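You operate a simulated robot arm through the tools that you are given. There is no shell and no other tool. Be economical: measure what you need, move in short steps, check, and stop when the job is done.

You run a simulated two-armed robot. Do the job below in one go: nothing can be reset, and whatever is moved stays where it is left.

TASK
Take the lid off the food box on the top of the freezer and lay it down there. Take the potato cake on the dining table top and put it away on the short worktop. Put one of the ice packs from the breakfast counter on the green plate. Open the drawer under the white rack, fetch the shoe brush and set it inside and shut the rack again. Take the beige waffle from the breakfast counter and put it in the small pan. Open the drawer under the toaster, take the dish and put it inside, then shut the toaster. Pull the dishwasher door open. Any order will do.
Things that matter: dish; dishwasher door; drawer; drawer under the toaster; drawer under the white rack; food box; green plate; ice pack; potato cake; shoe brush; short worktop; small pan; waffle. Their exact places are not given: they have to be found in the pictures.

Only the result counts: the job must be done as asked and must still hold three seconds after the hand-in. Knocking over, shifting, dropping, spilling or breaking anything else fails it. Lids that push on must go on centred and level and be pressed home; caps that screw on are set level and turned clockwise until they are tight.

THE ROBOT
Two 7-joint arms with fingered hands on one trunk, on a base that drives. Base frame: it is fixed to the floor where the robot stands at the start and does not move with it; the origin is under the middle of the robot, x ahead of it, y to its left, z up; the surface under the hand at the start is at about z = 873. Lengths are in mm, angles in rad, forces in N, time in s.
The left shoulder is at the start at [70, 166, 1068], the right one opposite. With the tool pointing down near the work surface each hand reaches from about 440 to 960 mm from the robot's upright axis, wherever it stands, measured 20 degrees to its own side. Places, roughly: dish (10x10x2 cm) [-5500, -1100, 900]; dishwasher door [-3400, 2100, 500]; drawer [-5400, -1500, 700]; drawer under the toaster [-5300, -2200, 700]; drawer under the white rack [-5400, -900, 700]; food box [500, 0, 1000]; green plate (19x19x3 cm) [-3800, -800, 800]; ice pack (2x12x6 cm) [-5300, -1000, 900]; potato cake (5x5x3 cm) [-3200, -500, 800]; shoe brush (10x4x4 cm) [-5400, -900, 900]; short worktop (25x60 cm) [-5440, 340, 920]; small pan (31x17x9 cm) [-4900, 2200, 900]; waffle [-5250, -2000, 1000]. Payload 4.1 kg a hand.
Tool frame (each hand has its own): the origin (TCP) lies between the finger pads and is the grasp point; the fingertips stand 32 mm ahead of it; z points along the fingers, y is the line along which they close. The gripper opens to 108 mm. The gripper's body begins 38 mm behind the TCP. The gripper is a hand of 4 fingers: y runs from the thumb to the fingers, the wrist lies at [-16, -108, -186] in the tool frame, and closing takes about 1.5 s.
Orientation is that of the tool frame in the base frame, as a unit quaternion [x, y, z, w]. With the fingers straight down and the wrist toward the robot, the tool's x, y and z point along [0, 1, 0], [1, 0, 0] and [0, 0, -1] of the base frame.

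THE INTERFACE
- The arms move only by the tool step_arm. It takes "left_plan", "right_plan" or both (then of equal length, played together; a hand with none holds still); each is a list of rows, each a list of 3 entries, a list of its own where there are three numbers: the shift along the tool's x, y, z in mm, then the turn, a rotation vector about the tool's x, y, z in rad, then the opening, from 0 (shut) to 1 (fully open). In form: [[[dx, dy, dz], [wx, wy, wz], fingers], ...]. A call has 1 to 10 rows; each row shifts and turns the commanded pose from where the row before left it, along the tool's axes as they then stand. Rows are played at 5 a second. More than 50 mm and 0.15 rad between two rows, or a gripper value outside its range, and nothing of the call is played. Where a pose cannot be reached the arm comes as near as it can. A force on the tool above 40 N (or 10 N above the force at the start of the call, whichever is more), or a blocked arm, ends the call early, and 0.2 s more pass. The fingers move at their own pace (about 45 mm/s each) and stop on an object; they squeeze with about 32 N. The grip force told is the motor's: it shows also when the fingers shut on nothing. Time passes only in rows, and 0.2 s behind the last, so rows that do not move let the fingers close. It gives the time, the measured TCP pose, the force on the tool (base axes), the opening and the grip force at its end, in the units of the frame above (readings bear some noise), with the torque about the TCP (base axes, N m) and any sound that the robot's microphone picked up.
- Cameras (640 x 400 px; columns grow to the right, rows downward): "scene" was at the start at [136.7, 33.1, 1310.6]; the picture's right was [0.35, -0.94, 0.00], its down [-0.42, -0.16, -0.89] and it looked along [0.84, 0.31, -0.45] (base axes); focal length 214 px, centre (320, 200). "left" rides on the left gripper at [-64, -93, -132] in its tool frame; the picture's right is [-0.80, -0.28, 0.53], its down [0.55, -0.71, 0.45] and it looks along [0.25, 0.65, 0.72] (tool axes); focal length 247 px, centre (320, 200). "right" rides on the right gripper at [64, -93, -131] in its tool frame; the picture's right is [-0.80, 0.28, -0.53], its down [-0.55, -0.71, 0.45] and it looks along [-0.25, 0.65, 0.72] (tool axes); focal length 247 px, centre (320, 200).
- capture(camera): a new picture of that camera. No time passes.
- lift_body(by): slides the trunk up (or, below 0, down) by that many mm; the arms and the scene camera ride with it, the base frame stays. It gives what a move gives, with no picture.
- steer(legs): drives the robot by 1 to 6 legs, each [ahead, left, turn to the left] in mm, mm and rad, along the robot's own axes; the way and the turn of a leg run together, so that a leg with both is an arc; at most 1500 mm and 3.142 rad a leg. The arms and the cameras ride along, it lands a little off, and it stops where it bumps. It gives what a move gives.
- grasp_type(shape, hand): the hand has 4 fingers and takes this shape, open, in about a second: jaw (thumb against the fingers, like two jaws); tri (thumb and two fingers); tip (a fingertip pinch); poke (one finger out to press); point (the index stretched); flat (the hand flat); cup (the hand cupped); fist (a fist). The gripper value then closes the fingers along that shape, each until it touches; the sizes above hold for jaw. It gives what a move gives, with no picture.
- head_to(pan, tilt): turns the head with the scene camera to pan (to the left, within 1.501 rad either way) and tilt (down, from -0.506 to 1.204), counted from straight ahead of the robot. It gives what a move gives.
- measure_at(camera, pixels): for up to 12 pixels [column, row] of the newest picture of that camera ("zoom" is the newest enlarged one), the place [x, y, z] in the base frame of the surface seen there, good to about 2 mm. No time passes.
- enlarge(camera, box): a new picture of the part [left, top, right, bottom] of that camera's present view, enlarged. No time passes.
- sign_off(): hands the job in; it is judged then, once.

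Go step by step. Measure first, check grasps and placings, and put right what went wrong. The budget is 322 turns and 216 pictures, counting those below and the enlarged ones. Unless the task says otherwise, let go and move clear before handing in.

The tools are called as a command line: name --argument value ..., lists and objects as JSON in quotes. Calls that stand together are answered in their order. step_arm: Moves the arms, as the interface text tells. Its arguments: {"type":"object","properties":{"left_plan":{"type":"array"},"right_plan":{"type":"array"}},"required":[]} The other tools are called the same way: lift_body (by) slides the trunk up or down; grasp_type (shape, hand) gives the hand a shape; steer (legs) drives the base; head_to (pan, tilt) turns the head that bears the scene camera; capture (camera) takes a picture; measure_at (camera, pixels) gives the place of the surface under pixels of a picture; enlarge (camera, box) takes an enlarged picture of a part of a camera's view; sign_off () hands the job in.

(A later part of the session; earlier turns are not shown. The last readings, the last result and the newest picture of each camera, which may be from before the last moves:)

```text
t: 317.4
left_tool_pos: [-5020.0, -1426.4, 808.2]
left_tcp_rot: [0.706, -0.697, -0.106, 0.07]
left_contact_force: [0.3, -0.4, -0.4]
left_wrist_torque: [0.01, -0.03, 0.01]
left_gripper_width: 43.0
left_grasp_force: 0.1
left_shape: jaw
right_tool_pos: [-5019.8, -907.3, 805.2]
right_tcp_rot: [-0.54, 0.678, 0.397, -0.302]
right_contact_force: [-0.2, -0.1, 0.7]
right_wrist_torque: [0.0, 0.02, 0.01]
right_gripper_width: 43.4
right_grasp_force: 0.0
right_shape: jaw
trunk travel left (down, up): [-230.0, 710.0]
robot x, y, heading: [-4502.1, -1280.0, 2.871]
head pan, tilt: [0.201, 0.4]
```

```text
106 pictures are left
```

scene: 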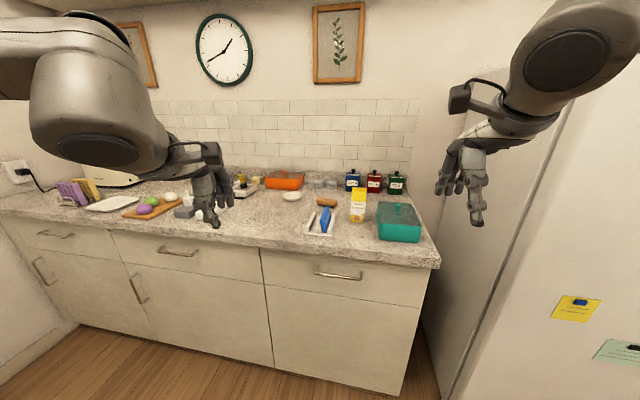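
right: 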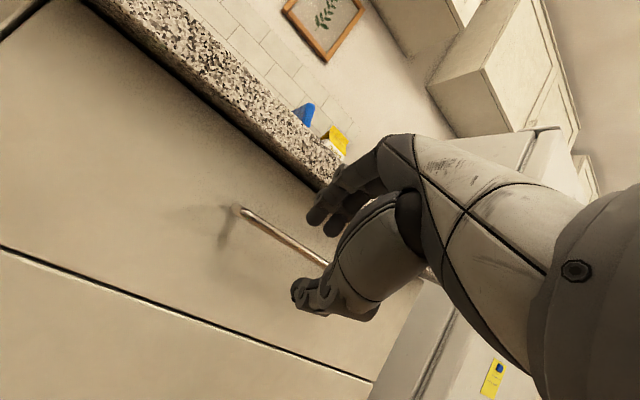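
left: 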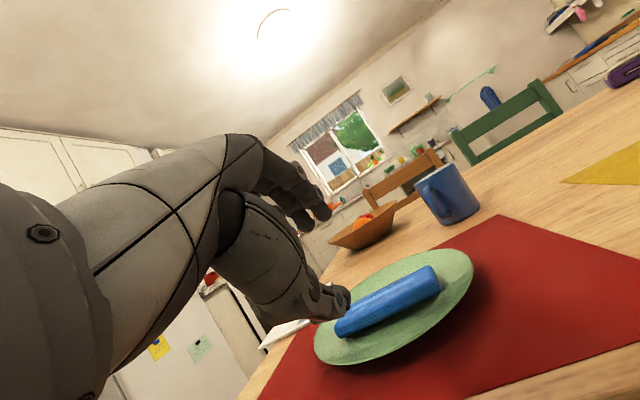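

I pull the left hand back, as it would meet the middle drawer's handle, and measure the bar from here.

step_arm --left_plan '[[[0, -35, -20], [0, 0, 0], 0.4], [[0, -35, -20], [0, 0, 0], 0.4], [[0, -35, -20], [0, 0, 0], 0.4], [[0, -35, -20], [0, 0, 0], 0.4]]'

measure_at --camera "right" --pixels '[[250, 213], [270, 226], [300, 244], [320, 258], [300, 295], [318, 218], [230, 240]]'

```text
t: 318.4
left_tool_pos: [-4864.6, -1429.6, 852.7]
left_tcp_rot: [0.707, -0.696, -0.105, 0.072]
left_contact_force: [1.3, -0.2, -0.5]
left_wrist_torque: [-0.02, 0.01, -0.01]
left_gripper_width: 43.2
left_grasp_force: 0.0
left_shape: jaw
right_tool_pos: [-5019.8, -909.3, 806.0]
right_tcp_rot: [-0.541, 0.677, 0.397, -0.303]
right_contact_force: [0.1, 0.3, -0.6]
right_wrist_torque: [-0.01, -0.01, -0.01]
right_gripper_width: 43.1
right_grasp_force: 0.0
right_shape: jaw
trunk travel left (down, up): [-230.0, 710.0]
robot x, y, heading: [-4503.0, -1281.1, 2.876]
head pan, tilt: [0.201, 0.4]
```

```text
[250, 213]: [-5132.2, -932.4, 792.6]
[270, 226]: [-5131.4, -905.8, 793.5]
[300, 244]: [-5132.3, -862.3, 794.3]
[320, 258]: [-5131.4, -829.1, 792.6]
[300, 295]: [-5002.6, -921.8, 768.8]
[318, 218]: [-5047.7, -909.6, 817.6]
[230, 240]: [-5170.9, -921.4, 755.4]
```

The bar centre is about (−5136, z 793). I drive 97 mm ahead so that it lies between thumb and fingers.

steer --legs '[[97, 0, 0]]'

capture --camera "right"

```text
t: 319.6
left_tool_pos: [-4958.2, -1406.7, 851.6]
left_tcp_rot: [0.707, -0.695, -0.105, 0.072]
left_contact_force: [0.2, 0.5, 0.7]
left_wrist_torque: [0.01, 0.02, 0.0]
left_gripper_width: 43.1
left_grasp_force: 0.1
left_shape: jaw
right_tool_pos: [-5112.4, -885.3, 805.8]
right_tcp_rot: [-0.541, 0.678, 0.397, -0.302]
right_contact_force: [-0.7, -0.3, 0.1]
right_wrist_torque: [0.0, -0.01, 0.0]
right_gripper_width: 43.3
right_grasp_force: 0.1
right_shape: jaw
trunk travel left (down, up): [-230.0, 710.0]
robot x, y, heading: [-4593.6, -1253.2, 2.879]
head pan, tilt: [0.201, 0.4]
```

```text
105 pictures are left
```

right: 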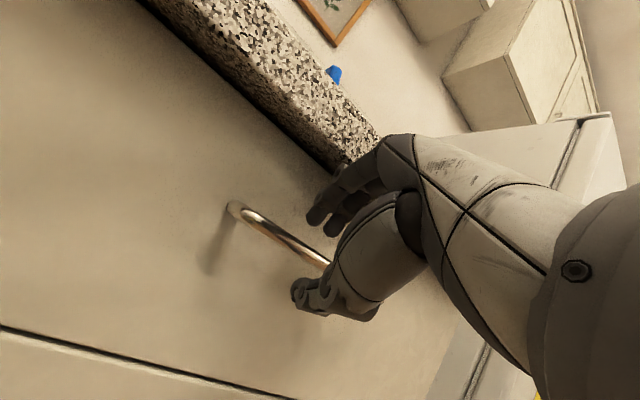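

step_arm --right_plan '[[[0, 0, 8], [0, 0, 0], 0.4], [[0, 0, 0], [0, 0, 0], 0], [[0, 0, 0], [0, 0, 0], 0], [[0, 0, 0], [0, 0, 0], 0], [[0, 0, 0], [0, 0, 0], 0], [[0, 0, 0], [0, 0, 0], 0], [[0, 0, 0], [0, 0, 0], 0]]'

enlarge --camera "right" --box '[180, 130, 440, 330]'

```text
t: 321.2
left_tool_pos: [-4954.8, -1405.8, 853.4]
left_tcp_rot: [0.707, -0.695, -0.107, 0.072]
left_contact_force: [0.2, 0.5, 0.1]
left_wrist_torque: [-0.01, -0.02, -0.02]
left_gripper_width: 43.5
left_grasp_force: 0.2
left_shape: jaw
right_tool_pos: [-5109.1, -883.6, 807.1]
right_tcp_rot: [-0.539, 0.678, 0.398, -0.302]
right_contact_force: [16.5, 1.0, 5.2]
right_wrist_torque: [0.09, -0.13, -0.03]
right_gripper_width: 2.5
right_grasp_force: 32.5
right_shape: jaw
right hand out of reach, approached as far as the arm can: row 1
trunk travel left (down, up): [-230.0, 710.0]
robot x, y, heading: [-4592.2, -1256.9, 2.871]
head pan, tilt: [0.201, 0.4]
```

```text
2.00 times, centred on (310, 230) of right
```

zoom: 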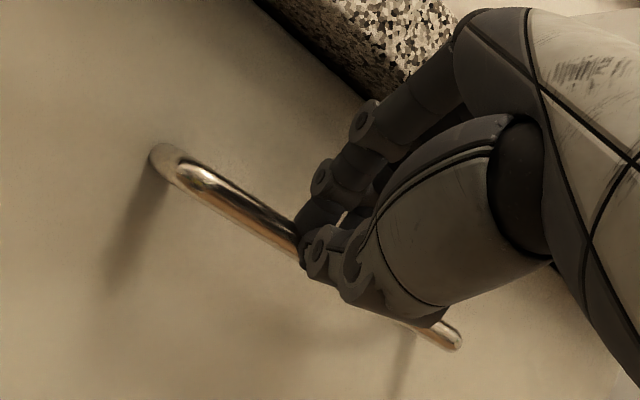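

The fingertips are around the bar with some reaction. I test by driving back 60 mm.

steer --legs '[[-60, 0, 0]]'

capture --camera "right"

```text
t: 322.1
left_tool_pos: [-4897.0, -1420.4, 853.4]
left_tcp_rot: [0.707, -0.695, -0.106, 0.071]
left_contact_force: [-0.7, 0.6, -0.3]
left_wrist_torque: [0.01, 0.02, -0.04]
left_gripper_width: 43.5
left_grasp_force: 0.0
left_shape: jaw
right_tool_pos: [-5051.8, -899.9, 805.9]
right_tcp_rot: [-0.54, 0.678, 0.397, -0.302]
right_contact_force: [-0.7, 0.7, -0.2]
right_wrist_torque: [0.0, -0.02, 0.0]
right_gripper_width: 1.3
right_grasp_force: 31.5
right_shape: jaw
trunk travel left (down, up): [-230.0, 710.0]
robot x, y, heading: [-4533.7, -1273.6, 2.878]
head pan, tilt: [0.201, 0.4]
```

```text
103 pictures are left
```

right: 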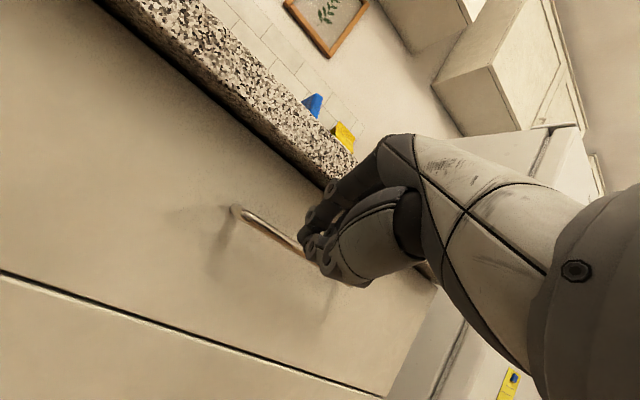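

The bar slipped out, so I must reach about 13 mm deeper. I reopen and approach again.

step_arm --right_plan '[[[0, 0, 0], [0, 0, 0], 0.38], [[0, 0, 0], [0, 0, 0], 0.38], [[0, 0, 0], [0, 0, 0], 0.38]]'

lift_body --by -3

steer --legs '[[74, 0, 0]]'

step_arm --right_plan '[[[0, 0, 0], [0, 0, 0], 0.38]]'

capture --camera "right"

```text
t: 322.9
left_tool_pos: [-4898.5, -1420.0, 851.3]
left_tcp_rot: [0.707, -0.696, -0.105, 0.07]
left_contact_force: [-0.8, -0.6, 0.4]
left_wrist_torque: [-0.01, 0.01, 0.0]
left_gripper_width: 43.0
left_grasp_force: 0.0
left_shape: jaw
right_tool_pos: [-5052.1, -900.9, 806.7]
right_tcp_rot: [-0.541, 0.678, 0.397, -0.302]
right_contact_force: [-0.2, 0.3, 0.7]
right_wrist_torque: [-0.02, -0.01, -0.02]
right_gripper_width: 40.7
right_grasp_force: 0.0
right_shape: jaw
trunk travel left (down, up): [-230.0, 710.0]
robot x, y, heading: [-4535.7, -1272.6, 2.879]
head pan, tilt: [0.201, 0.4]
```

```text
t: 323.4
left_tool_pos: [-4896.6, -1420.5, 848.3]
left_tcp_rot: [0.707, -0.696, -0.107, 0.072]
left_contact_force: [0.3, 0.8, -0.4]
left_wrist_torque: [0.01, 0.02, -0.01]
left_gripper_width: 43.1
left_grasp_force: 0.0
left_shape: jaw
right_tool_pos: [-5052.9, -900.5, 803.2]
right_tcp_rot: [-0.541, 0.677, 0.396, -0.303]
right_contact_force: [0.6, -0.6, -0.4]
right_wrist_torque: [0.0, -0.02, -0.01]
right_gripper_width: 40.9
right_grasp_force: 0.0
right_shape: jaw
trunk travel left (down, up): [-227.0, 713.0]
robot x, y, heading: [-4536.8, -1272.0, 2.872]
head pan, tilt: [0.201, 0.4]
```

```text
t: 324.5
left_tool_pos: [-4969.6, -1401.9, 847.5]
left_tcp_rot: [0.707, -0.695, -0.105, 0.07]
left_contact_force: [-0.3, -0.7, -0.3]
left_wrist_torque: [0.0, -0.01, -0.02]
left_gripper_width: 43.3
left_grasp_force: 0.1
left_shape: jaw
right_tool_pos: [-5124.8, -881.8, 802.3]
right_tcp_rot: [-0.542, 0.677, 0.396, -0.302]
right_contact_force: [-0.2, -0.1, -0.3]
right_wrist_torque: [-0.02, 0.0, 0.0]
right_gripper_width: 40.9
right_grasp_force: 0.0
right_shape: jaw
trunk travel left (down, up): [-227.0, 713.0]
robot x, y, heading: [-4605.2, -1254.0, 2.877]
head pan, tilt: [0.201, 0.4]
```

```text
t: 324.9
left_tool_pos: [-4969.2, -1402.5, 848.2]
left_tcp_rot: [0.707, -0.696, -0.106, 0.07]
left_contact_force: [-1.0, -0.8, -0.3]
left_wrist_torque: [-0.03, -0.02, 0.03]
left_gripper_width: 43.5
left_grasp_force: 0.0
left_shape: jaw
right_tool_pos: [-5124.3, -881.1, 802.2]
right_tcp_rot: [-0.541, 0.678, 0.396, -0.301]
right_contact_force: [-0.1, 0.3, 0.6]
right_wrist_torque: [0.01, -0.02, 0.01]
right_gripper_width: 40.5
right_grasp_force: 0.1
right_shape: jaw
trunk travel left (down, up): [-227.0, 713.0]
robot x, y, heading: [-4607.6, -1252.0, 2.879]
head pan, tilt: [0.201, 0.4]
```

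```text
102 pictures are left
```

right: 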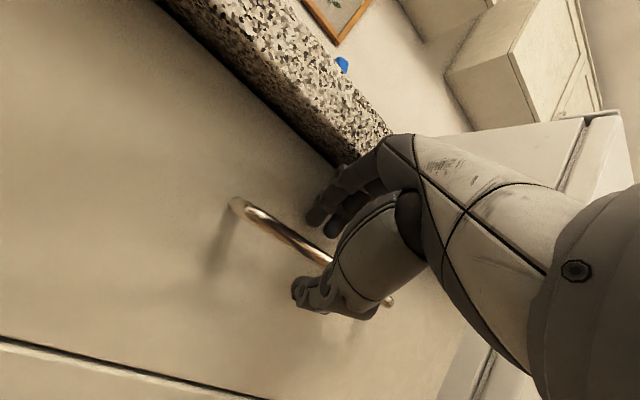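

Deeper now (TCP x −5124). I close and pull by driving back.

step_arm --right_plan '[[[0, 0, 0], [0, 0, 0], 0], [[0, 0, 0], [0, 0, 0], 0], [[0, 0, 0], [0, 0, 0], 0], [[0, 0, 0], [0, 0, 0], 0], [[0, 0, 0], [0, 0, 0], 0], [[0, 0, 0], [0, 0, 0], 0]]'

steer --legs '[[-50, 13, 0]]'

capture --camera "right"

```text
t: 326.3
left_tool_pos: [-4969.5, -1402.1, 848.9]
left_tcp_rot: [0.707, -0.695, -0.106, 0.071]
left_contact_force: [-0.6, -0.1, 0.1]
left_wrist_torque: [0.0, -0.01, 0.01]
left_gripper_width: 43.4
left_grasp_force: 0.1
left_shape: jaw
right_tool_pos: [-5124.7, -881.0, 803.3]
right_tcp_rot: [-0.542, 0.677, 0.396, -0.302]
right_contact_force: [-2.5, 1.2, -3.5]
right_wrist_torque: [0.13, -0.01, -0.03]
right_gripper_width: 5.1
right_grasp_force: 31.5
right_shape: jaw
trunk travel left (down, up): [-227.0, 713.0]
robot x, y, heading: [-4605.9, -1250.5, 2.882]
head pan, tilt: [0.201, 0.4]
```

```text
t: 327.2
left_tool_pos: [-4925.0, -1426.2, 847.2]
left_tcp_rot: [0.707, -0.696, -0.105, 0.071]
left_contact_force: [-0.2, 0.6, -0.3]
left_wrist_torque: [-0.02, -0.01, 0.0]
left_gripper_width: 43.1
left_grasp_force: 0.2
left_shape: jaw
right_tool_pos: [-5079.4, -905.7, 799.6]
right_tcp_rot: [-0.542, 0.678, 0.394, -0.302]
right_contact_force: [-0.5, 9.0, -21.8]
right_wrist_torque: [0.2, -0.02, 0.04]
right_gripper_width: 5.3
right_grasp_force: 32.6
right_shape: jaw
trunk travel left (down, up): [-227.0, 713.0]
robot x, y, heading: [-4561.8, -1278.9, 2.88]
head pan, tilt: [0.201, 0.4]
```

```text
101 pictures are left
```

right: 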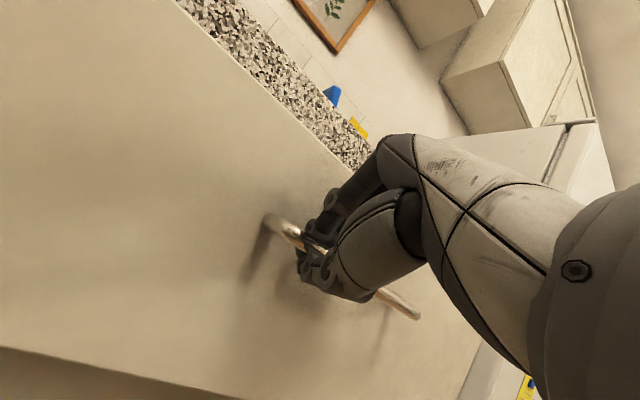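

The drawer follows (about 45 mm). I pull 120 mm more, straight along +x.

steer --legs '[[-118, -31, 0]]'

head_to --pan -0.35 --tilt 0.55

capture --camera "scene"

```text
t: 328.5
left_tool_pos: [-4796.4, -1428.0, 848.6]
left_tcp_rot: [0.707, -0.696, -0.105, 0.071]
left_contact_force: [-0.5, -0.3, -0.2]
left_wrist_torque: [0.03, 0.0, 0.03]
left_gripper_width: 43.2
left_grasp_force: 0.0
left_shape: jaw
right_tool_pos: [-4952.9, -907.3, 798.7]
right_tcp_rot: [-0.541, 0.679, 0.395, -0.301]
right_contact_force: [-0.3, 13.7, -19.2]
right_wrist_torque: [0.29, -0.04, 0.08]
right_gripper_width: 5.2
right_grasp_force: 32.2
right_shape: jaw
trunk travel left (down, up): [-227.0, 713.0]
robot x, y, heading: [-4433.7, -1280.4, 2.876]
head pan, tilt: [0.201, 0.4]
```

```text
t: 329.5
left_tool_pos: [-4796.3, -1428.6, 849.0]
left_tcp_rot: [0.706, -0.696, -0.105, 0.071]
left_contact_force: [-0.1, 0.0, 0.6]
left_wrist_torque: [0.03, -0.01, -0.02]
left_gripper_width: 43.5
left_grasp_force: 0.1
left_shape: jaw
right_tool_pos: [-4951.1, -908.1, 798.8]
right_tcp_rot: [-0.541, 0.68, 0.394, -0.3]
right_contact_force: [1.5, 10.1, -18.4]
right_wrist_torque: [0.22, -0.03, 0.09]
right_gripper_width: 5.1
right_grasp_force: 32.0
right_shape: jaw
trunk travel left (down, up): [-227.0, 713.0]
robot x, y, heading: [-4433.8, -1281.3, 2.874]
head pan, tilt: [-0.351, 0.55]
```

```text
100 pictures are left
```

scene: 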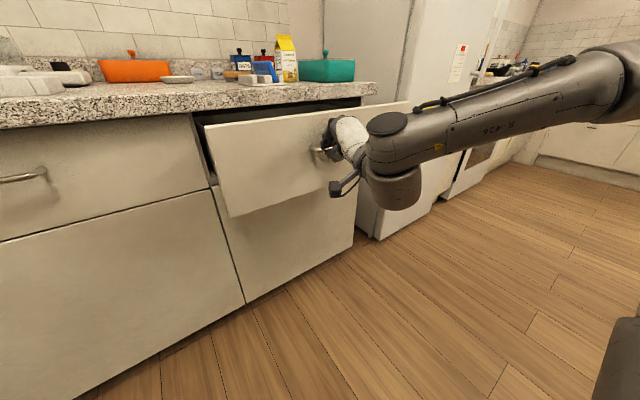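

The drawer is open about 170 mm. I release, back off, raise the trunk and turn the hand down again.

step_arm --right_plan '[[[0, 0, 0], [0, 0, 0], 0.45], [[0, 0, 0], [0, 0, 0], 0.45], [[0, 0, 0], [0, 0, 0], 0.45], [[0, 0, 0], [0, 0, 0], 0.45]]'

steer --legs '[[-100, 0, 0]]'

lift_body --by 348

step_arm --right_plan '[[[0, 0, 0], [0.15, 0, 0], 1], [[0, 0, 0], [0.15, 0, 0], 1], [[0, 0, 0], [0.15, 0, 0], 1], [[0, 0, 0], [0.15, 0, 0], 1], [[0, 0, 0], [0.15, 0, 0], 1], [[0, 0, 0], [0.15, 0, 0], 1], [[0, 0, 0], [0.14, 0, 0], 1]]'

capture --camera "scene"

```text
t: 330.5
left_tool_pos: [-4795.2, -1430.8, 849.8]
left_tcp_rot: [0.707, -0.696, -0.105, 0.071]
left_contact_force: [-0.1, -0.1, -0.6]
left_wrist_torque: [0.03, -0.02, -0.02]
left_gripper_width: 43.4
left_grasp_force: 0.0
left_shape: jaw
right_tool_pos: [-4951.2, -909.1, 802.4]
right_tcp_rot: [-0.542, 0.678, 0.396, -0.301]
right_contact_force: [0.0, -0.1, -0.1]
right_wrist_torque: [0.01, 0.01, -0.01]
right_gripper_width: 48.4
right_grasp_force: 0.0
right_shape: jaw
trunk travel left (down, up): [-227.0, 713.0]
robot x, y, heading: [-4433.4, -1282.8, 2.872]
head pan, tilt: [-0.351, 0.55]
```

```text
t: 331.6
left_tool_pos: [-4695.2, -1456.7, 848.7]
left_tcp_rot: [0.707, -0.696, -0.106, 0.07]
left_contact_force: [-0.5, 0.8, -0.2]
left_wrist_torque: [-0.04, 0.0, 0.01]
left_gripper_width: 43.2
left_grasp_force: 0.0
left_shape: jaw
right_tool_pos: [-4850.8, -937.7, 801.6]
right_tcp_rot: [-0.541, 0.678, 0.396, -0.3]
right_contact_force: [0.2, 0.0, 0.4]
right_wrist_torque: [0.0, -0.01, 0.03]
right_gripper_width: 48.1
right_grasp_force: 0.0
right_shape: jaw
trunk travel left (down, up): [-227.0, 713.0]
robot x, y, heading: [-4332.8, -1303.7, 2.884]
head pan, tilt: [-0.351, 0.55]
```

```text
t: 335.0
left_tool_pos: [-4695.0, -1457.1, 1197.9]
left_tcp_rot: [0.707, -0.695, -0.106, 0.071]
left_contact_force: [0.5, -0.4, 1.2]
left_wrist_torque: [0.02, 0.0, 0.0]
left_gripper_width: 43.3
left_grasp_force: 0.0
left_shape: jaw
right_tool_pos: [-4850.7, -936.4, 1149.3]
right_tcp_rot: [-0.542, 0.678, 0.395, -0.301]
right_contact_force: [-0.2, -0.3, -0.2]
right_wrist_torque: [-0.01, 0.04, 0.0]
right_gripper_width: 48.4
right_grasp_force: 0.1
right_shape: jaw
trunk travel left (down, up): [-575.0, 365.0]
robot x, y, heading: [-4333.9, -1305.7, 2.876]
head pan, tilt: [-0.351, 0.55]
```

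```text
t: 336.6
left_tool_pos: [-4696.5, -1456.2, 1196.8]
left_tcp_rot: [0.708, -0.695, -0.105, 0.071]
left_contact_force: [-0.6, 0.4, -0.8]
left_wrist_torque: [0.04, 0.01, -0.01]
left_gripper_width: 43.2
left_grasp_force: 0.0
left_shape: jaw
right_tool_pos: [-4851.5, -935.7, 1148.5]
right_tcp_rot: [-0.62, 0.785, 0.005, 0.008]
right_contact_force: [0.0, -0.1, 0.2]
right_wrist_torque: [0.02, -0.01, 0.05]
right_gripper_width: 107.6
right_grasp_force: 0.1
right_shape: jaw
trunk travel left (down, up): [-575.0, 365.0]
robot x, y, heading: [-4334.9, -1307.2, 2.876]
head pan, tilt: [-0.351, 0.55]
```

```text
99 pictures are left
```

scene: 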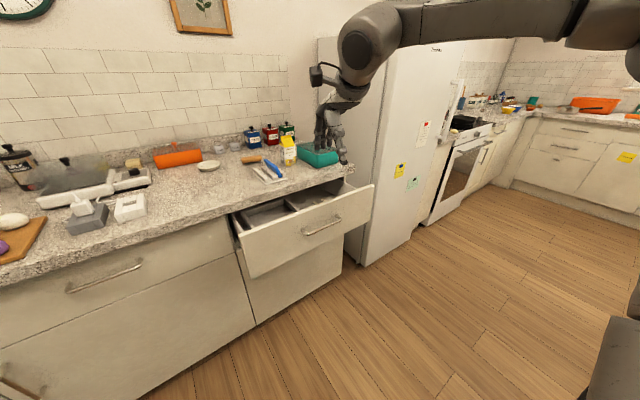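

The drawer stands open with dividers inside. I measure its inside and the brush again.

enlarge --camera "scene" --box '[220, 140, 400, 260]'

measure_at --camera "scene" --pixels '[[240, 232], [370, 188], [268, 212], [300, 198], [330, 190], [322, 228], [252, 160], [245, 162], [262, 158], [285, 207]]'

```text
3.33 times, centred on (310, 200) of scene
```

zoom: 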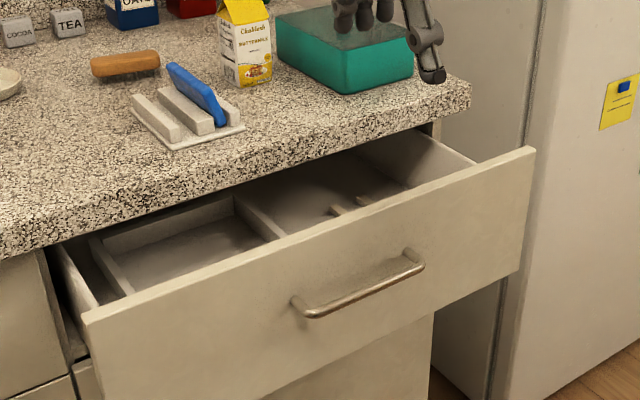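

```text
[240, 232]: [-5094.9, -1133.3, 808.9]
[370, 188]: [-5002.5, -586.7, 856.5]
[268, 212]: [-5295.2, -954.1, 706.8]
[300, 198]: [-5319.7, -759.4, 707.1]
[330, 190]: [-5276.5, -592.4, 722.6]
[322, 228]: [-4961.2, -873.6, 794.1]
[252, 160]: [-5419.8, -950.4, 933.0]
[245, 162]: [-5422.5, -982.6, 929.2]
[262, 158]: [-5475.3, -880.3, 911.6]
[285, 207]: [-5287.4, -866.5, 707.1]
```

The floor of the drawer is z 707, the front's top z 856, and the slot is only about 120 mm wide. I hook the front from inside with closed fingers and pull it 150 mm further.

step_arm --right_plan '[[[0, 0, 0], [0, 0, 0], 0], [[0, 0, 0], [0, 0, 0], 0], [[0, 0, 0], [0, 0, 0], 0], [[0, 0, 0], [0, 0, 0], 0], [[0, 0, 0], [0, 0, 0], 0], [[0, 0, 0], [0, 0, 0], 0]]'

steer --legs '[[214, -10, 0]]'

lift_body --by -240

capture --camera "right"

```text
t: 338.0
left_tool_pos: [-4696.1, -1457.1, 1197.5]
left_tcp_rot: [0.708, -0.695, -0.106, 0.071]
left_contact_force: [0.2, 0.5, 0.2]
left_wrist_torque: [0.02, -0.02, 0.02]
left_gripper_width: 43.2
left_grasp_force: 0.0
left_shape: jaw
right_tool_pos: [-4851.8, -937.8, 1148.9]
right_tcp_rot: [-0.619, 0.785, 0.007, 0.009]
right_contact_force: [0.6, -0.2, -0.2]
right_wrist_torque: [0.0, 0.01, -0.03]
right_gripper_width: 0.0
right_grasp_force: 1.1
right_shape: jaw
trunk travel left (down, up): [-575.0, 365.0]
robot x, y, heading: [-4330.6, -1306.0, 2.876]
head pan, tilt: [-0.351, 0.55]
```

```text
t: 339.7
left_tool_pos: [-4903.7, -1387.3, 1195.9]
left_tcp_rot: [0.705, -0.698, -0.106, 0.07]
left_contact_force: [-0.3, 0.5, -0.4]
left_wrist_torque: [0.02, -0.04, 0.01]
left_gripper_width: 43.2
left_grasp_force: 0.1
left_shape: jaw
right_tool_pos: [-5055.7, -866.4, 1149.1]
right_tcp_rot: [-0.616, 0.788, 0.007, 0.008]
right_contact_force: [0.6, -0.3, -0.1]
right_wrist_torque: [-0.01, -0.04, 0.0]
right_gripper_width: 0.0
right_grasp_force: 32.0
right_shape: jaw
trunk travel left (down, up): [-575.0, 365.0]
robot x, y, heading: [-4539.8, -1241.6, 2.866]
head pan, tilt: [-0.351, 0.55]
```

```text
t: 342.2
left_tool_pos: [-4902.4, -1387.6, 956.5]
left_tcp_rot: [0.705, -0.697, -0.106, 0.071]
left_contact_force: [-0.6, 0.6, 0.5]
left_wrist_torque: [0.02, -0.03, 0.02]
left_gripper_width: 43.2
left_grasp_force: 0.0
left_shape: jaw
right_tool_pos: [-5054.0, -867.3, 910.6]
right_tcp_rot: [-0.616, 0.788, 0.007, 0.009]
right_contact_force: [-0.2, 0.4, -0.5]
right_wrist_torque: [0.04, 0.0, 0.0]
right_gripper_width: 0.0
right_grasp_force: 31.9
right_shape: jaw
trunk travel left (down, up): [-335.0, 605.0]
robot x, y, heading: [-4537.9, -1244.8, 2.868]
head pan, tilt: [-0.351, 0.55]
```

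```text
97 pictures are left
```

right: 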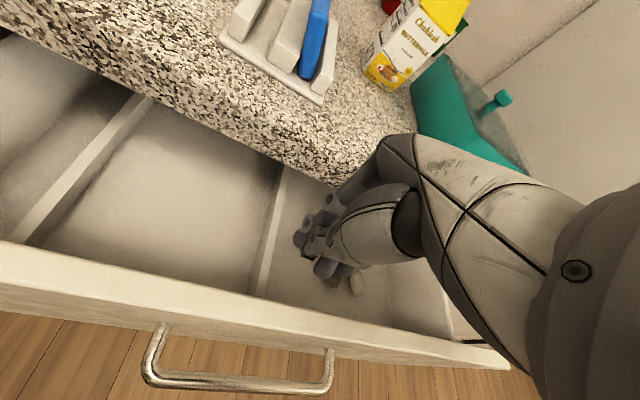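

lift_body --by -62

steer --legs '[[-195, -53, 0]]'

lift_body --by 302

capture --camera "scene"

```text
t: 343.2
left_tool_pos: [-4903.2, -1387.9, 895.1]
left_tcp_rot: [0.705, -0.698, -0.106, 0.071]
left_contact_force: [0.5, 0.1, 0.3]
left_wrist_torque: [0.0, 0.01, 0.01]
left_gripper_width: 43.0
left_grasp_force: 0.0
left_shape: jaw
right_tool_pos: [-5054.5, -867.4, 847.7]
right_tcp_rot: [-0.617, 0.787, 0.007, 0.009]
right_contact_force: [-0.2, -0.2, 1.3]
right_wrist_torque: [-0.01, -0.02, -0.01]
right_gripper_width: 0.0
right_grasp_force: 32.1
right_shape: jaw
trunk travel left (down, up): [-273.0, 667.0]
robot x, y, heading: [-4540.4, -1240.7, 2.867]
head pan, tilt: [-0.351, 0.55]
```

```text
t: 344.8
left_tool_pos: [-4700.9, -1391.1, 895.2]
left_tcp_rot: [0.706, -0.697, -0.106, 0.072]
left_contact_force: [0.5, 0.6, 0.3]
left_wrist_torque: [0.0, -0.01, -0.03]
left_gripper_width: 43.2
left_grasp_force: 0.1
left_shape: jaw
right_tool_pos: [-4855.0, -869.5, 848.6]
right_tcp_rot: [-0.618, 0.786, 0.007, 0.007]
right_contact_force: [0.0, 1.1, 0.4]
right_wrist_torque: [0.0, -0.01, -0.04]
right_gripper_width: 0.0
right_grasp_force: 32.1
right_shape: jaw
trunk travel left (down, up): [-273.0, 667.0]
robot x, y, heading: [-4338.0, -1241.3, 2.873]
head pan, tilt: [-0.351, 0.55]
```

```text
t: 347.8
left_tool_pos: [-4703.3, -1390.9, 1196.6]
left_tcp_rot: [0.706, -0.697, -0.106, 0.071]
left_contact_force: [-0.5, 0.2, -0.4]
left_wrist_torque: [0.01, 0.03, -0.01]
left_gripper_width: 43.3
left_grasp_force: 0.1
left_shape: jaw
right_tool_pos: [-4854.8, -869.8, 1150.0]
right_tcp_rot: [-0.618, 0.786, 0.006, 0.009]
right_contact_force: [-0.5, 0.0, 0.2]
right_wrist_torque: [0.0, 0.01, 0.03]
right_gripper_width: 0.1
right_grasp_force: 31.6
right_shape: jaw
trunk travel left (down, up): [-575.0, 365.0]
robot x, y, heading: [-4338.9, -1244.0, 2.878]
head pan, tilt: [-0.351, 0.55]
```

```text
96 pictures are left
```

scene: 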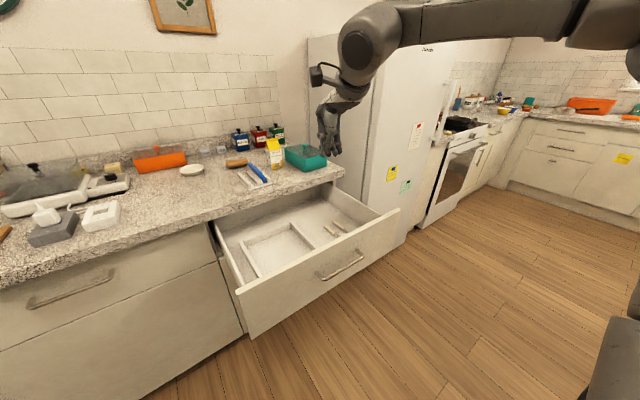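

The drawer is now open about 330 mm. I go around it to a stance at its left, from which the right hand can reach the brush.

steer --legs '[[0, 362, 0], [317, 0, 0], [0, 0, 0.09]]'

step_arm --right_plan '[[[0, 0, 0], [0, 0, 0], 1], [[0, 0, 0], [0, 0, 0], 1], [[0, 0, 0], [0, 0, 0], 1]]'

head_to --pan -0.4 --tilt 0.6

capture --camera "scene"

```text
t: 352.4
left_tool_pos: [-5088.2, -1687.8, 1197.5]
left_tcp_rot: [0.737, -0.664, -0.102, 0.075]
left_contact_force: [-0.3, -1.0, 0.1]
left_wrist_torque: [-0.02, 0.01, 0.0]
left_gripper_width: 43.4
left_grasp_force: 0.1
left_shape: jaw
right_tool_pos: [-5290.4, -1184.5, 1149.9]
right_tcp_rot: [-0.653, 0.757, 0.007, 0.007]
right_contact_force: [-0.3, 0.5, -0.1]
right_wrist_torque: [-0.06, 0.01, -0.02]
right_gripper_width: 0.0
right_grasp_force: 31.8
right_shape: jaw
trunk travel left (down, up): [-575.0, 365.0]
robot x, y, heading: [-4737.4, -1506.6, 2.966]
head pan, tilt: [-0.351, 0.55]
```

```text
t: 353.2
left_tool_pos: [-5088.3, -1687.3, 1196.5]
left_tcp_rot: [0.738, -0.663, -0.103, 0.076]
left_contact_force: [0.1, -0.3, 0.5]
left_wrist_torque: [0.0, 0.03, 0.02]
left_gripper_width: 43.1
left_grasp_force: 0.1
left_shape: jaw
right_tool_pos: [-5288.7, -1182.3, 1151.4]
right_tcp_rot: [-0.653, 0.757, 0.006, 0.008]
right_contact_force: [0.4, 0.8, -0.4]
right_wrist_torque: [0.01, -0.01, -0.01]
right_gripper_width: 107.9
right_grasp_force: 0.0
right_shape: jaw
trunk travel left (down, up): [-575.0, 365.0]
robot x, y, heading: [-4740.2, -1507.5, 2.969]
head pan, tilt: [-0.351, 0.55]
```

```text
t: 353.8
left_tool_pos: [-5089.3, -1688.2, 1196.9]
left_tcp_rot: [0.737, -0.664, -0.103, 0.076]
left_contact_force: [-0.8, -0.2, -0.4]
left_wrist_torque: [0.01, -0.01, -0.01]
left_gripper_width: 43.4
left_grasp_force: 0.0
left_shape: jaw
right_tool_pos: [-5289.8, -1182.7, 1150.1]
right_tcp_rot: [-0.654, 0.757, 0.007, 0.008]
right_contact_force: [0.5, 0.3, 0.2]
right_wrist_torque: [0.01, 0.0, -0.03]
right_gripper_width: 108.0
right_grasp_force: 0.0
right_shape: jaw
trunk travel left (down, up): [-575.0, 365.0]
robot x, y, heading: [-4741.5, -1506.6, 2.966]
head pan, tilt: [-0.4, 0.6]
```

```text
95 pictures are left
```

scene: 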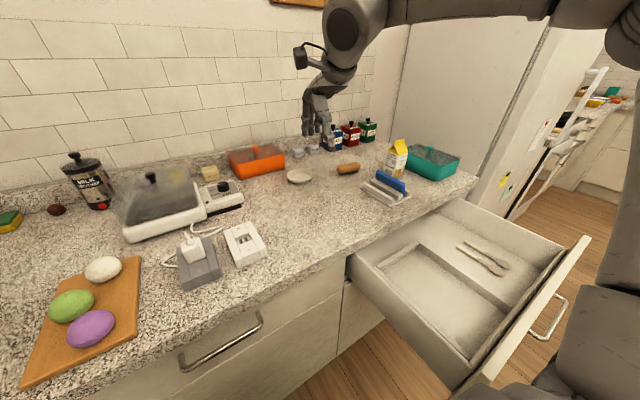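

I move the right hand over the brush at (347,168).

step_arm --right_plan '[[[-35.2, 29.8, 0], [0, 0, 0], 1], [[-35.2, 29.8, 0], [0, 0, 0], 1], [[-35.2, 29.8, 0], [0, 0, 0], 1], [[-35.2, 29.8, 0], [0, 0, 0], 1], [[-35.2, 29.8, 0], [0, 0, 0], 1], [[-35.2, 29.8, 0], [0, 0, 0], 1], [[0, 0, 0], [0, 0, 0], 1]]'

```text
t: 355.4
left_tool_pos: [-5087.9, -1687.4, 1196.3]
left_tcp_rot: [0.737, -0.664, -0.103, 0.076]
left_contact_force: [0.3, -0.4, 0.1]
left_wrist_torque: [0.01, -0.01, -0.01]
left_gripper_width: 43.4
left_grasp_force: 0.0
left_shape: jaw
right_tool_pos: [-5383.3, -1017.4, 1148.5]
right_tcp_rot: [-0.652, 0.758, 0.007, 0.007]
right_contact_force: [0.1, 0.1, -0.7]
right_wrist_torque: [-0.03, -0.01, -0.02]
right_gripper_width: 108.1
right_grasp_force: 0.0
right_shape: jaw
right hand out of reach, approached as far as the arm can: row 5, 6
trunk travel left (down, up): [-575.0, 365.0]
robot x, y, heading: [-4737.0, -1509.9, 2.964]
head pan, tilt: [-0.4, 0.6]
```

I am about 85 mm short. I drive 40 mm closer and approach while descending, which extends the reach.

steer --legs '[[40, 0, 0]]'

step_arm --right_plan '[[[0, 0, 35], [0, 0, 0], 1], [[0, 0, 35], [0, 0, 0], 1], [[0, 0, 30], [0, 0, 0], 1]]'

```text
t: 356.3
left_tool_pos: [-5128.1, -1681.1, 1196.4]
left_tcp_rot: [0.737, -0.664, -0.102, 0.075]
left_contact_force: [0.3, -0.2, -0.6]
left_wrist_torque: [0.0, -0.03, 0.03]
left_gripper_width: 43.1
left_grasp_force: 0.1
left_shape: jaw
right_tool_pos: [-5422.0, -1012.2, 1150.9]
right_tcp_rot: [-0.651, 0.759, 0.009, 0.006]
right_contact_force: [0.8, 0.2, 1.0]
right_wrist_torque: [0.03, 0.01, -0.05]
right_gripper_width: 107.8
right_grasp_force: 0.1
right_shape: jaw
trunk travel left (down, up): [-575.0, 365.0]
robot x, y, heading: [-4779.4, -1501.1, 2.963]
head pan, tilt: [-0.4, 0.6]
```

```text
t: 357.1
left_tool_pos: [-5127.5, -1680.3, 1196.4]
left_tcp_rot: [0.737, -0.664, -0.102, 0.076]
left_contact_force: [-0.5, -1.0, 0.0]
left_wrist_torque: [-0.01, -0.02, -0.04]
left_gripper_width: 43.0
left_grasp_force: 0.0
left_shape: jaw
right_tool_pos: [-5425.4, -1007.5, 1050.0]
right_tcp_rot: [-0.652, 0.758, 0.007, 0.008]
right_contact_force: [-0.1, -1.4, -0.3]
right_wrist_torque: [0.02, -0.01, 0.02]
right_gripper_width: 107.9
right_grasp_force: 0.2
right_shape: jaw
trunk travel left (down, up): [-575.0, 365.0]
robot x, y, heading: [-4779.9, -1498.6, 2.964]
head pan, tilt: [-0.4, 0.6]
```

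step_arm --right_plan '[[[-29, 10, 10], [0, 0, 0], 1], [[-29, 10, 10], [0, 0, 0], 1], [[0, 0, 15], [0, 0, 0], 1], [[0, 0, 0], [0, 0, 0], 1]]'

capture --camera "right"

```text
t: 358.1
left_tool_pos: [-5127.2, -1682.1, 1196.6]
left_tcp_rot: [0.737, -0.664, -0.102, 0.077]
left_contact_force: [-0.5, 0.1, -0.1]
left_wrist_torque: [0.01, 0.04, 0.0]
left_gripper_width: 42.9
left_grasp_force: 0.2
left_shape: jaw
right_tool_pos: [-5414.3, -979.7, 1015.1]
right_tcp_rot: [-0.65, 0.76, 0.009, 0.007]
right_contact_force: [0.3, 0.9, -0.2]
right_wrist_torque: [-0.02, -0.01, -0.01]
right_gripper_width: 108.1
right_grasp_force: 0.0
right_shape: jaw
right hand out of reach, approached as far as the arm can: row 1, 2
trunk travel left (down, up): [-575.0, 365.0]
robot x, y, heading: [-4779.6, -1496.3, 2.968]
head pan, tilt: [-0.4, 0.6]
```

```text
94 pictures are left
```

right: 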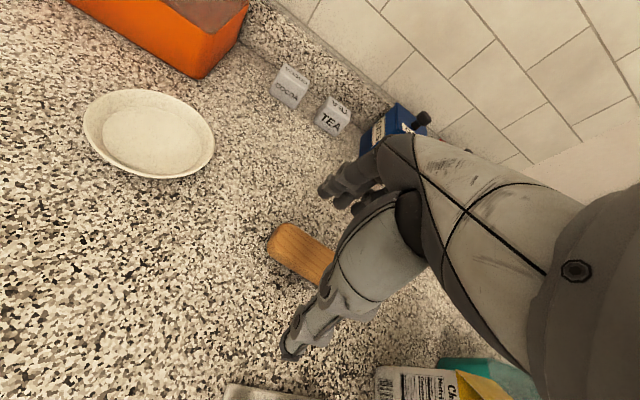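

I am still 38 mm short, so I turn the base slightly right and drive 45 mm ahead (at safe hand height).

steer --legs '[[0, 0, -0.05], [47, 5, 0]]'

capture --camera "right"

```text
t: 359.4
left_tool_pos: [-5185.3, -1658.4, 1196.9]
left_tcp_rot: [0.721, -0.681, -0.104, 0.073]
left_contact_force: [-1.2, 0.3, -0.2]
left_wrist_torque: [-0.01, -0.03, -0.03]
left_gripper_width: 43.3
left_grasp_force: 0.1
left_shape: jaw
right_tool_pos: [-5435.8, -942.5, 1015.6]
right_tcp_rot: [-0.632, 0.775, 0.008, 0.008]
right_contact_force: [0.8, 0.6, 0.3]
right_wrist_torque: [0.02, 0.0, 0.01]
right_gripper_width: 107.7
right_grasp_force: 0.1
right_shape: jaw
trunk travel left (down, up): [-575.0, 365.0]
robot x, y, heading: [-4828.1, -1495.5, 2.911]
head pan, tilt: [-0.4, 0.6]
```

```text
93 pictures are left
```

right: 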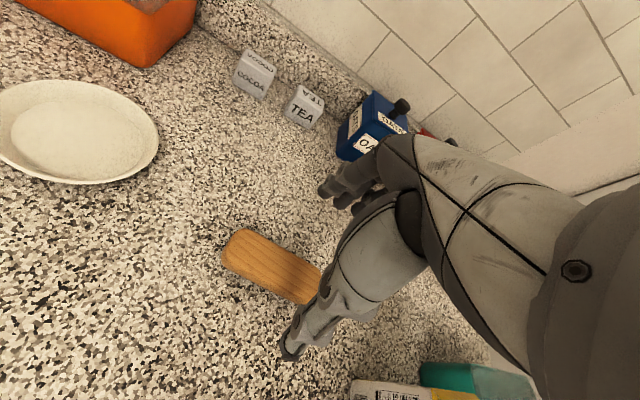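

The hand is centred over the brush at (−5436,−942). I go down 62 mm and close.

step_arm --right_plan '[[[0, 0, 31], [0, 0, 0], 1], [[0, 0, 31], [0, 0, 0], 1], [[0, 0, 0], [0, 0, 0], 0], [[0, 0, 0], [0, 0, 0], 0], [[0, 0, 0], [0, 0, 0], 0], [[0, 0, 0], [0, 0, 0], 0], [[0, 0, 0], [0, 0, 0], 0], [[0, 0, 0], [0, 0, 0], 0], [[0, 0, 0], [0, 0, 0], 0], [[0, 0, 0], [0, 0, 0], 0]]'

capture --camera "right"

```text
t: 361.6
left_tool_pos: [-5185.1, -1657.8, 1196.4]
left_tcp_rot: [0.721, -0.681, -0.104, 0.075]
left_contact_force: [0.1, -0.2, -0.5]
left_wrist_torque: [0.01, -0.03, 0.02]
left_gripper_width: 43.4
left_grasp_force: 0.0
left_shape: jaw
right_tool_pos: [-5433.4, -941.1, 951.1]
right_tcp_rot: [-0.629, 0.777, 0.011, 0.008]
right_contact_force: [0.8, 0.7, -0.3]
right_wrist_torque: [0.01, 0.01, 0.02]
right_gripper_width: 30.1
right_grasp_force: 31.6
right_shape: jaw
trunk travel left (down, up): [-575.0, 365.0]
robot x, y, heading: [-4825.1, -1490.3, 2.917]
head pan, tilt: [-0.4, 0.6]
```

```text
92 pictures are left
```

right: 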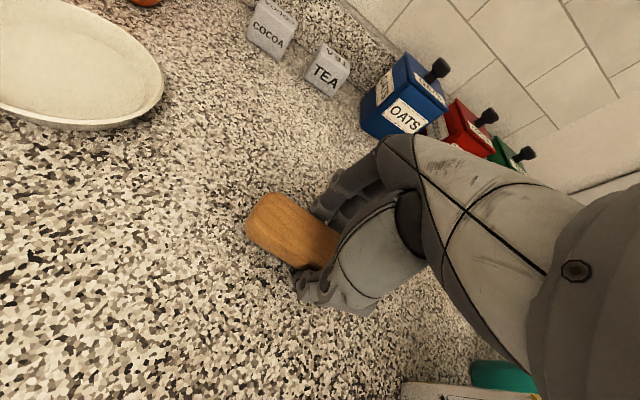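

The brush is held (30 mm). I raise it with the trunk and drive back so that it hangs over the open drawer.

lift_body --by 140

steer --legs '[[-438, -85, 0]]'

capture --camera "scene"

```text
t: 363.3
left_tool_pos: [-5184.2, -1656.5, 1335.9]
left_tcp_rot: [0.721, -0.681, -0.104, 0.073]
left_contact_force: [0.5, 0.4, 0.4]
left_wrist_torque: [0.03, -0.01, 0.02]
left_gripper_width: 43.2
left_grasp_force: 0.0
left_shape: jaw
right_tool_pos: [-5435.4, -942.2, 1091.0]
right_tcp_rot: [-0.629, 0.777, 0.01, 0.008]
right_contact_force: [0.1, 0.1, -0.8]
right_wrist_torque: [-0.02, -0.01, 0.03]
right_gripper_width: 30.3
right_grasp_force: 31.4
right_shape: jaw
trunk travel left (down, up): [-715.0, 225.0]
robot x, y, heading: [-4827.1, -1493.3, 2.92]
head pan, tilt: [-0.4, 0.6]
```

```text
t: 366.0
left_tool_pos: [-4734.7, -1673.0, 1336.5]
left_tcp_rot: [0.719, -0.683, -0.104, 0.072]
left_contact_force: [-0.1, 0.5, -0.1]
left_wrist_torque: [0.0, 0.01, -0.02]
left_gripper_width: 43.2
left_grasp_force: 0.0
left_shape: jaw
right_tool_pos: [-4979.9, -955.4, 1090.5]
right_tcp_rot: [-0.627, 0.779, 0.012, 0.007]
right_contact_force: [0.1, -0.8, -0.3]
right_wrist_torque: [0.01, -0.01, -0.02]
right_gripper_width: 30.2
right_grasp_force: 32.1
right_shape: jaw
trunk travel left (down, up): [-715.0, 225.0]
robot x, y, heading: [-4376.7, -1513.3, 2.911]
head pan, tilt: [-0.4, 0.6]
```

```text
91 pictures are left
```

scene: 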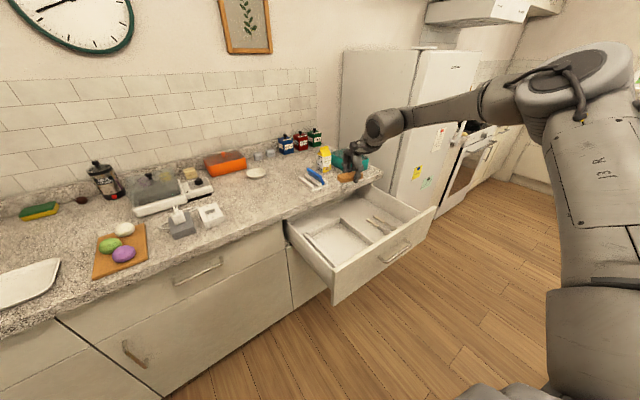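

enlarge --camera "scene" --box '[280, 150, 440, 300]'

measure_at --camera "scene" --pixels '[[340, 240], [325, 238], [355, 262], [370, 245], [330, 265], [345, 222], [380, 222], [400, 225], [430, 210], [340, 285]]'

```text
2.67 times, centred on (360, 225) of scene
```

zoom: 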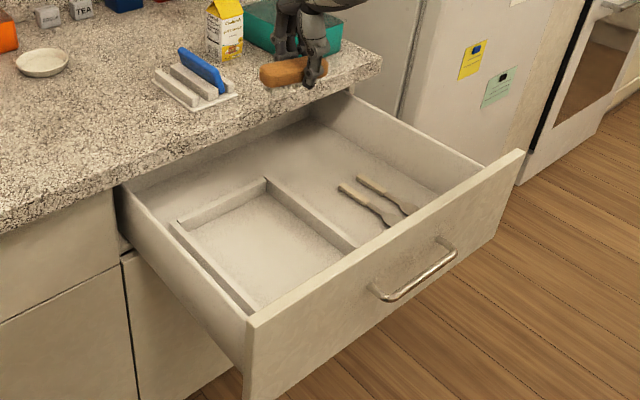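

```text
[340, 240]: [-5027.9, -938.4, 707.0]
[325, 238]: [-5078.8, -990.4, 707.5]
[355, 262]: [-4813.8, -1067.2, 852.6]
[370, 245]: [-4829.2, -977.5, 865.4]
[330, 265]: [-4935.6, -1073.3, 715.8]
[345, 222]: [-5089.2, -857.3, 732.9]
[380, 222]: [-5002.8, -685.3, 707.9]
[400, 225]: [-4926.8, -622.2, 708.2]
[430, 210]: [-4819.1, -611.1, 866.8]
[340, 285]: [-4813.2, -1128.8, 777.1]
```

The left compartment (floor z 707, centre about (−4970,−950)) is right below. I lower the brush with the trunk.

lift_body --by -300

lift_body --by -36

capture --camera "right"

```text
t: 369.0
left_tool_pos: [-4734.7, -1673.6, 1036.4]
left_tcp_rot: [0.719, -0.683, -0.105, 0.074]
left_contact_force: [-0.2, 0.5, 0.1]
left_wrist_torque: [0.02, -0.01, 0.0]
left_gripper_width: 43.2
left_grasp_force: 0.0
left_shape: jaw
right_tool_pos: [-4978.2, -955.4, 790.3]
right_tcp_rot: [-0.627, 0.779, 0.011, 0.008]
right_contact_force: [0.0, -0.8, -0.3]
right_wrist_torque: [-0.01, 0.04, 0.01]
right_gripper_width: 30.1
right_grasp_force: 32.3
right_shape: jaw
trunk travel left (down, up): [-415.0, 525.0]
robot x, y, heading: [-4377.8, -1510.0, 2.909]
head pan, tilt: [-0.4, 0.6]
```

```text
t: 369.8
left_tool_pos: [-4734.2, -1673.5, 1000.8]
left_tcp_rot: [0.719, -0.683, -0.105, 0.073]
left_contact_force: [0.0, -0.6, -0.1]
left_wrist_torque: [0.02, -0.05, 0.04]
left_gripper_width: 43.0
left_grasp_force: 0.1
left_shape: jaw
right_tool_pos: [-4978.2, -954.3, 755.2]
right_tcp_rot: [-0.626, 0.78, 0.011, 0.008]
right_contact_force: [0.1, 0.6, -0.4]
right_wrist_torque: [0.02, -0.01, -0.02]
right_gripper_width: 30.2
right_grasp_force: 32.2
right_shape: jaw
trunk travel left (down, up): [-379.0, 561.0]
robot x, y, heading: [-4376.1, -1514.8, 2.909]
head pan, tilt: [-0.4, 0.6]
```

```text
89 pictures are left
```

right: 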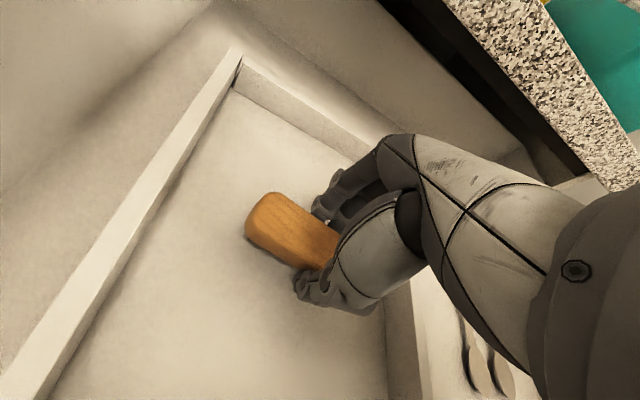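

lift_body --by -5

step_arm --right_plan '[[[0, 0, 0], [0, 0, 0], 0.7], [[0, 0, 0], [0, 0, 0], 0.7], [[0, 0, 0], [0, 0, 0], 0.7], [[0, 0, 0], [0, 0, 0], 0.7]]'

lift_body --by 250

capture --camera "right"

```text
t: 370.4
left_tool_pos: [-4733.9, -1672.5, 996.8]
left_tcp_rot: [0.719, -0.684, -0.104, 0.073]
left_contact_force: [-0.1, 0.8, 0.0]
left_wrist_torque: [0.01, 0.01, -0.01]
left_gripper_width: 43.2
left_grasp_force: 0.1
left_shape: jaw
right_tool_pos: [-4979.8, -954.5, 749.9]
right_tcp_rot: [-0.626, 0.779, 0.012, 0.008]
right_contact_force: [0.2, -0.9, -1.2]
right_wrist_torque: [-0.01, -0.03, 0.04]
right_gripper_width: 30.3
right_grasp_force: 31.6
right_shape: jaw
trunk travel left (down, up): [-374.0, 566.0]
robot x, y, heading: [-4377.9, -1510.7, 2.909]
head pan, tilt: [-0.4, 0.6]
```

```text
t: 371.4
left_tool_pos: [-4733.6, -1672.8, 995.8]
left_tcp_rot: [0.718, -0.684, -0.105, 0.073]
left_contact_force: [-0.8, 0.1, 0.4]
left_wrist_torque: [0.01, -0.05, 0.02]
left_gripper_width: 43.3
left_grasp_force: 0.1
left_shape: jaw
right_tool_pos: [-4978.9, -954.1, 751.1]
right_tcp_rot: [-0.627, 0.779, 0.011, 0.008]
right_contact_force: [0.0, -0.6, -0.6]
right_wrist_torque: [0.03, -0.01, -0.01]
right_gripper_width: 75.2
right_grasp_force: 0.2
right_shape: jaw
trunk travel left (down, up): [-374.0, 566.0]
robot x, y, heading: [-4379.6, -1509.5, 2.91]
head pan, tilt: [-0.4, 0.6]
```

```text
t: 373.9
left_tool_pos: [-4733.4, -1673.5, 1245.8]
left_tcp_rot: [0.719, -0.684, -0.105, 0.072]
left_contact_force: [-0.3, -0.4, -0.4]
left_wrist_torque: [-0.02, -0.03, 0.0]
left_gripper_width: 43.3
left_grasp_force: 0.1
left_shape: jaw
right_tool_pos: [-4979.1, -955.1, 1001.0]
right_tcp_rot: [-0.627, 0.779, 0.011, 0.008]
right_contact_force: [0.3, 0.0, -1.1]
right_wrist_torque: [0.03, 0.03, 0.0]
right_gripper_width: 75.5
right_grasp_force: 0.1
right_shape: jaw
trunk travel left (down, up): [-624.0, 316.0]
robot x, y, heading: [-4378.7, -1516.4, 2.912]
head pan, tilt: [-0.4, 0.6]
```

```text
88 pictures are left
```

right: 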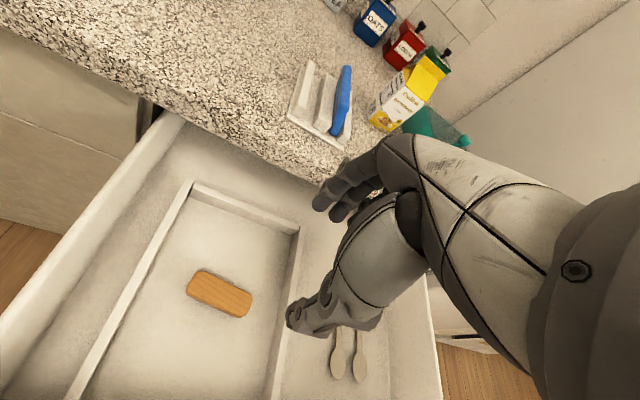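

The brush lies in the drawer. To shut it I raise the hand, pitch it forward again with closed fingers, and back away in front of the drawer.

step_arm --right_plan '[[[0, 0, -45], [0, 0, 0], 0.3], [[0, 0, -45], [0, 0, 0], 0], [[0, 0, -45], [0, 0, 0], 0], [[0, 0, -45], [0, 0, 0], 0]]'

steer --legs '[[-252, -147, 0]]'

step_arm --right_plan '[[[0, 0, 0], [-0.15, 0, 0], 0], [[0, 0, 0], [-0.15, 0, 0], 0], [[0, 0, 0], [-0.15, 0, 0], 0], [[0, 0, 0], [-0.15, 0, 0], 0], [[0, 0, 0], [-0.15, 0, 0], 0], [[0, 0, 0], [-0.15, 0, 0], 0], [[0, 0, 0], [-0.15, 0, 0], 0]]'

```text
t: 374.9
left_tool_pos: [-4733.0, -1673.4, 1244.9]
left_tcp_rot: [0.718, -0.684, -0.105, 0.072]
left_contact_force: [0.3, 0.3, 0.3]
left_wrist_torque: [0.03, 0.01, 0.01]
left_gripper_width: 43.0
left_grasp_force: 0.1
left_shape: jaw
right_tool_pos: [-4975.8, -964.6, 1178.7]
right_tcp_rot: [-0.624, 0.782, 0.012, 0.008]
right_contact_force: [0.3, -0.5, 0.0]
right_wrist_torque: [0.05, -0.01, -0.03]
right_gripper_width: 0.1
right_grasp_force: 0.1
right_shape: jaw
right hand out of reach, approached as far as the arm can: row 4
trunk travel left (down, up): [-624.0, 316.0]
robot x, y, heading: [-4380.0, -1508.0, 2.906]
head pan, tilt: [-0.4, 0.6]
```

```text
t: 376.9
left_tool_pos: [-4458.3, -1592.0, 1245.9]
left_tcp_rot: [0.719, -0.683, -0.105, 0.072]
left_contact_force: [-0.3, -0.3, -0.9]
left_wrist_torque: [0.01, -0.03, 0.02]
left_gripper_width: 43.2
left_grasp_force: 0.0
left_shape: jaw
right_tool_pos: [-4700.1, -883.5, 1177.9]
right_tcp_rot: [-0.625, 0.781, 0.013, 0.008]
right_contact_force: [0.2, 0.6, 0.6]
right_wrist_torque: [0.03, 0.01, -0.02]
right_gripper_width: 0.0
right_grasp_force: 32.1
right_shape: jaw
trunk travel left (down, up): [-624.0, 316.0]
robot x, y, heading: [-4101.5, -1429.0, 2.911]
head pan, tilt: [-0.4, 0.6]
```

```text
t: 378.5
left_tool_pos: [-4456.4, -1592.7, 1245.9]
left_tcp_rot: [0.719, -0.683, -0.105, 0.073]
left_contact_force: [-0.6, -0.2, 0.0]
left_wrist_torque: [0.03, 0.0, 0.01]
left_gripper_width: 43.1
left_grasp_force: 0.1
left_shape: jaw
right_tool_pos: [-4697.3, -884.8, 1194.9]
right_tcp_rot: [-0.561, 0.69, 0.364, -0.276]
right_contact_force: [-0.7, -0.1, -0.2]
right_wrist_torque: [0.0, 0.02, 0.02]
right_gripper_width: 0.0
right_grasp_force: 31.7
right_shape: jaw
right hand out of reach, approached as far as the arm can: row 7
trunk travel left (down, up): [-624.0, 316.0]
robot x, y, heading: [-4099.4, -1433.2, 2.907]
head pan, tilt: [-0.4, 0.6]
```

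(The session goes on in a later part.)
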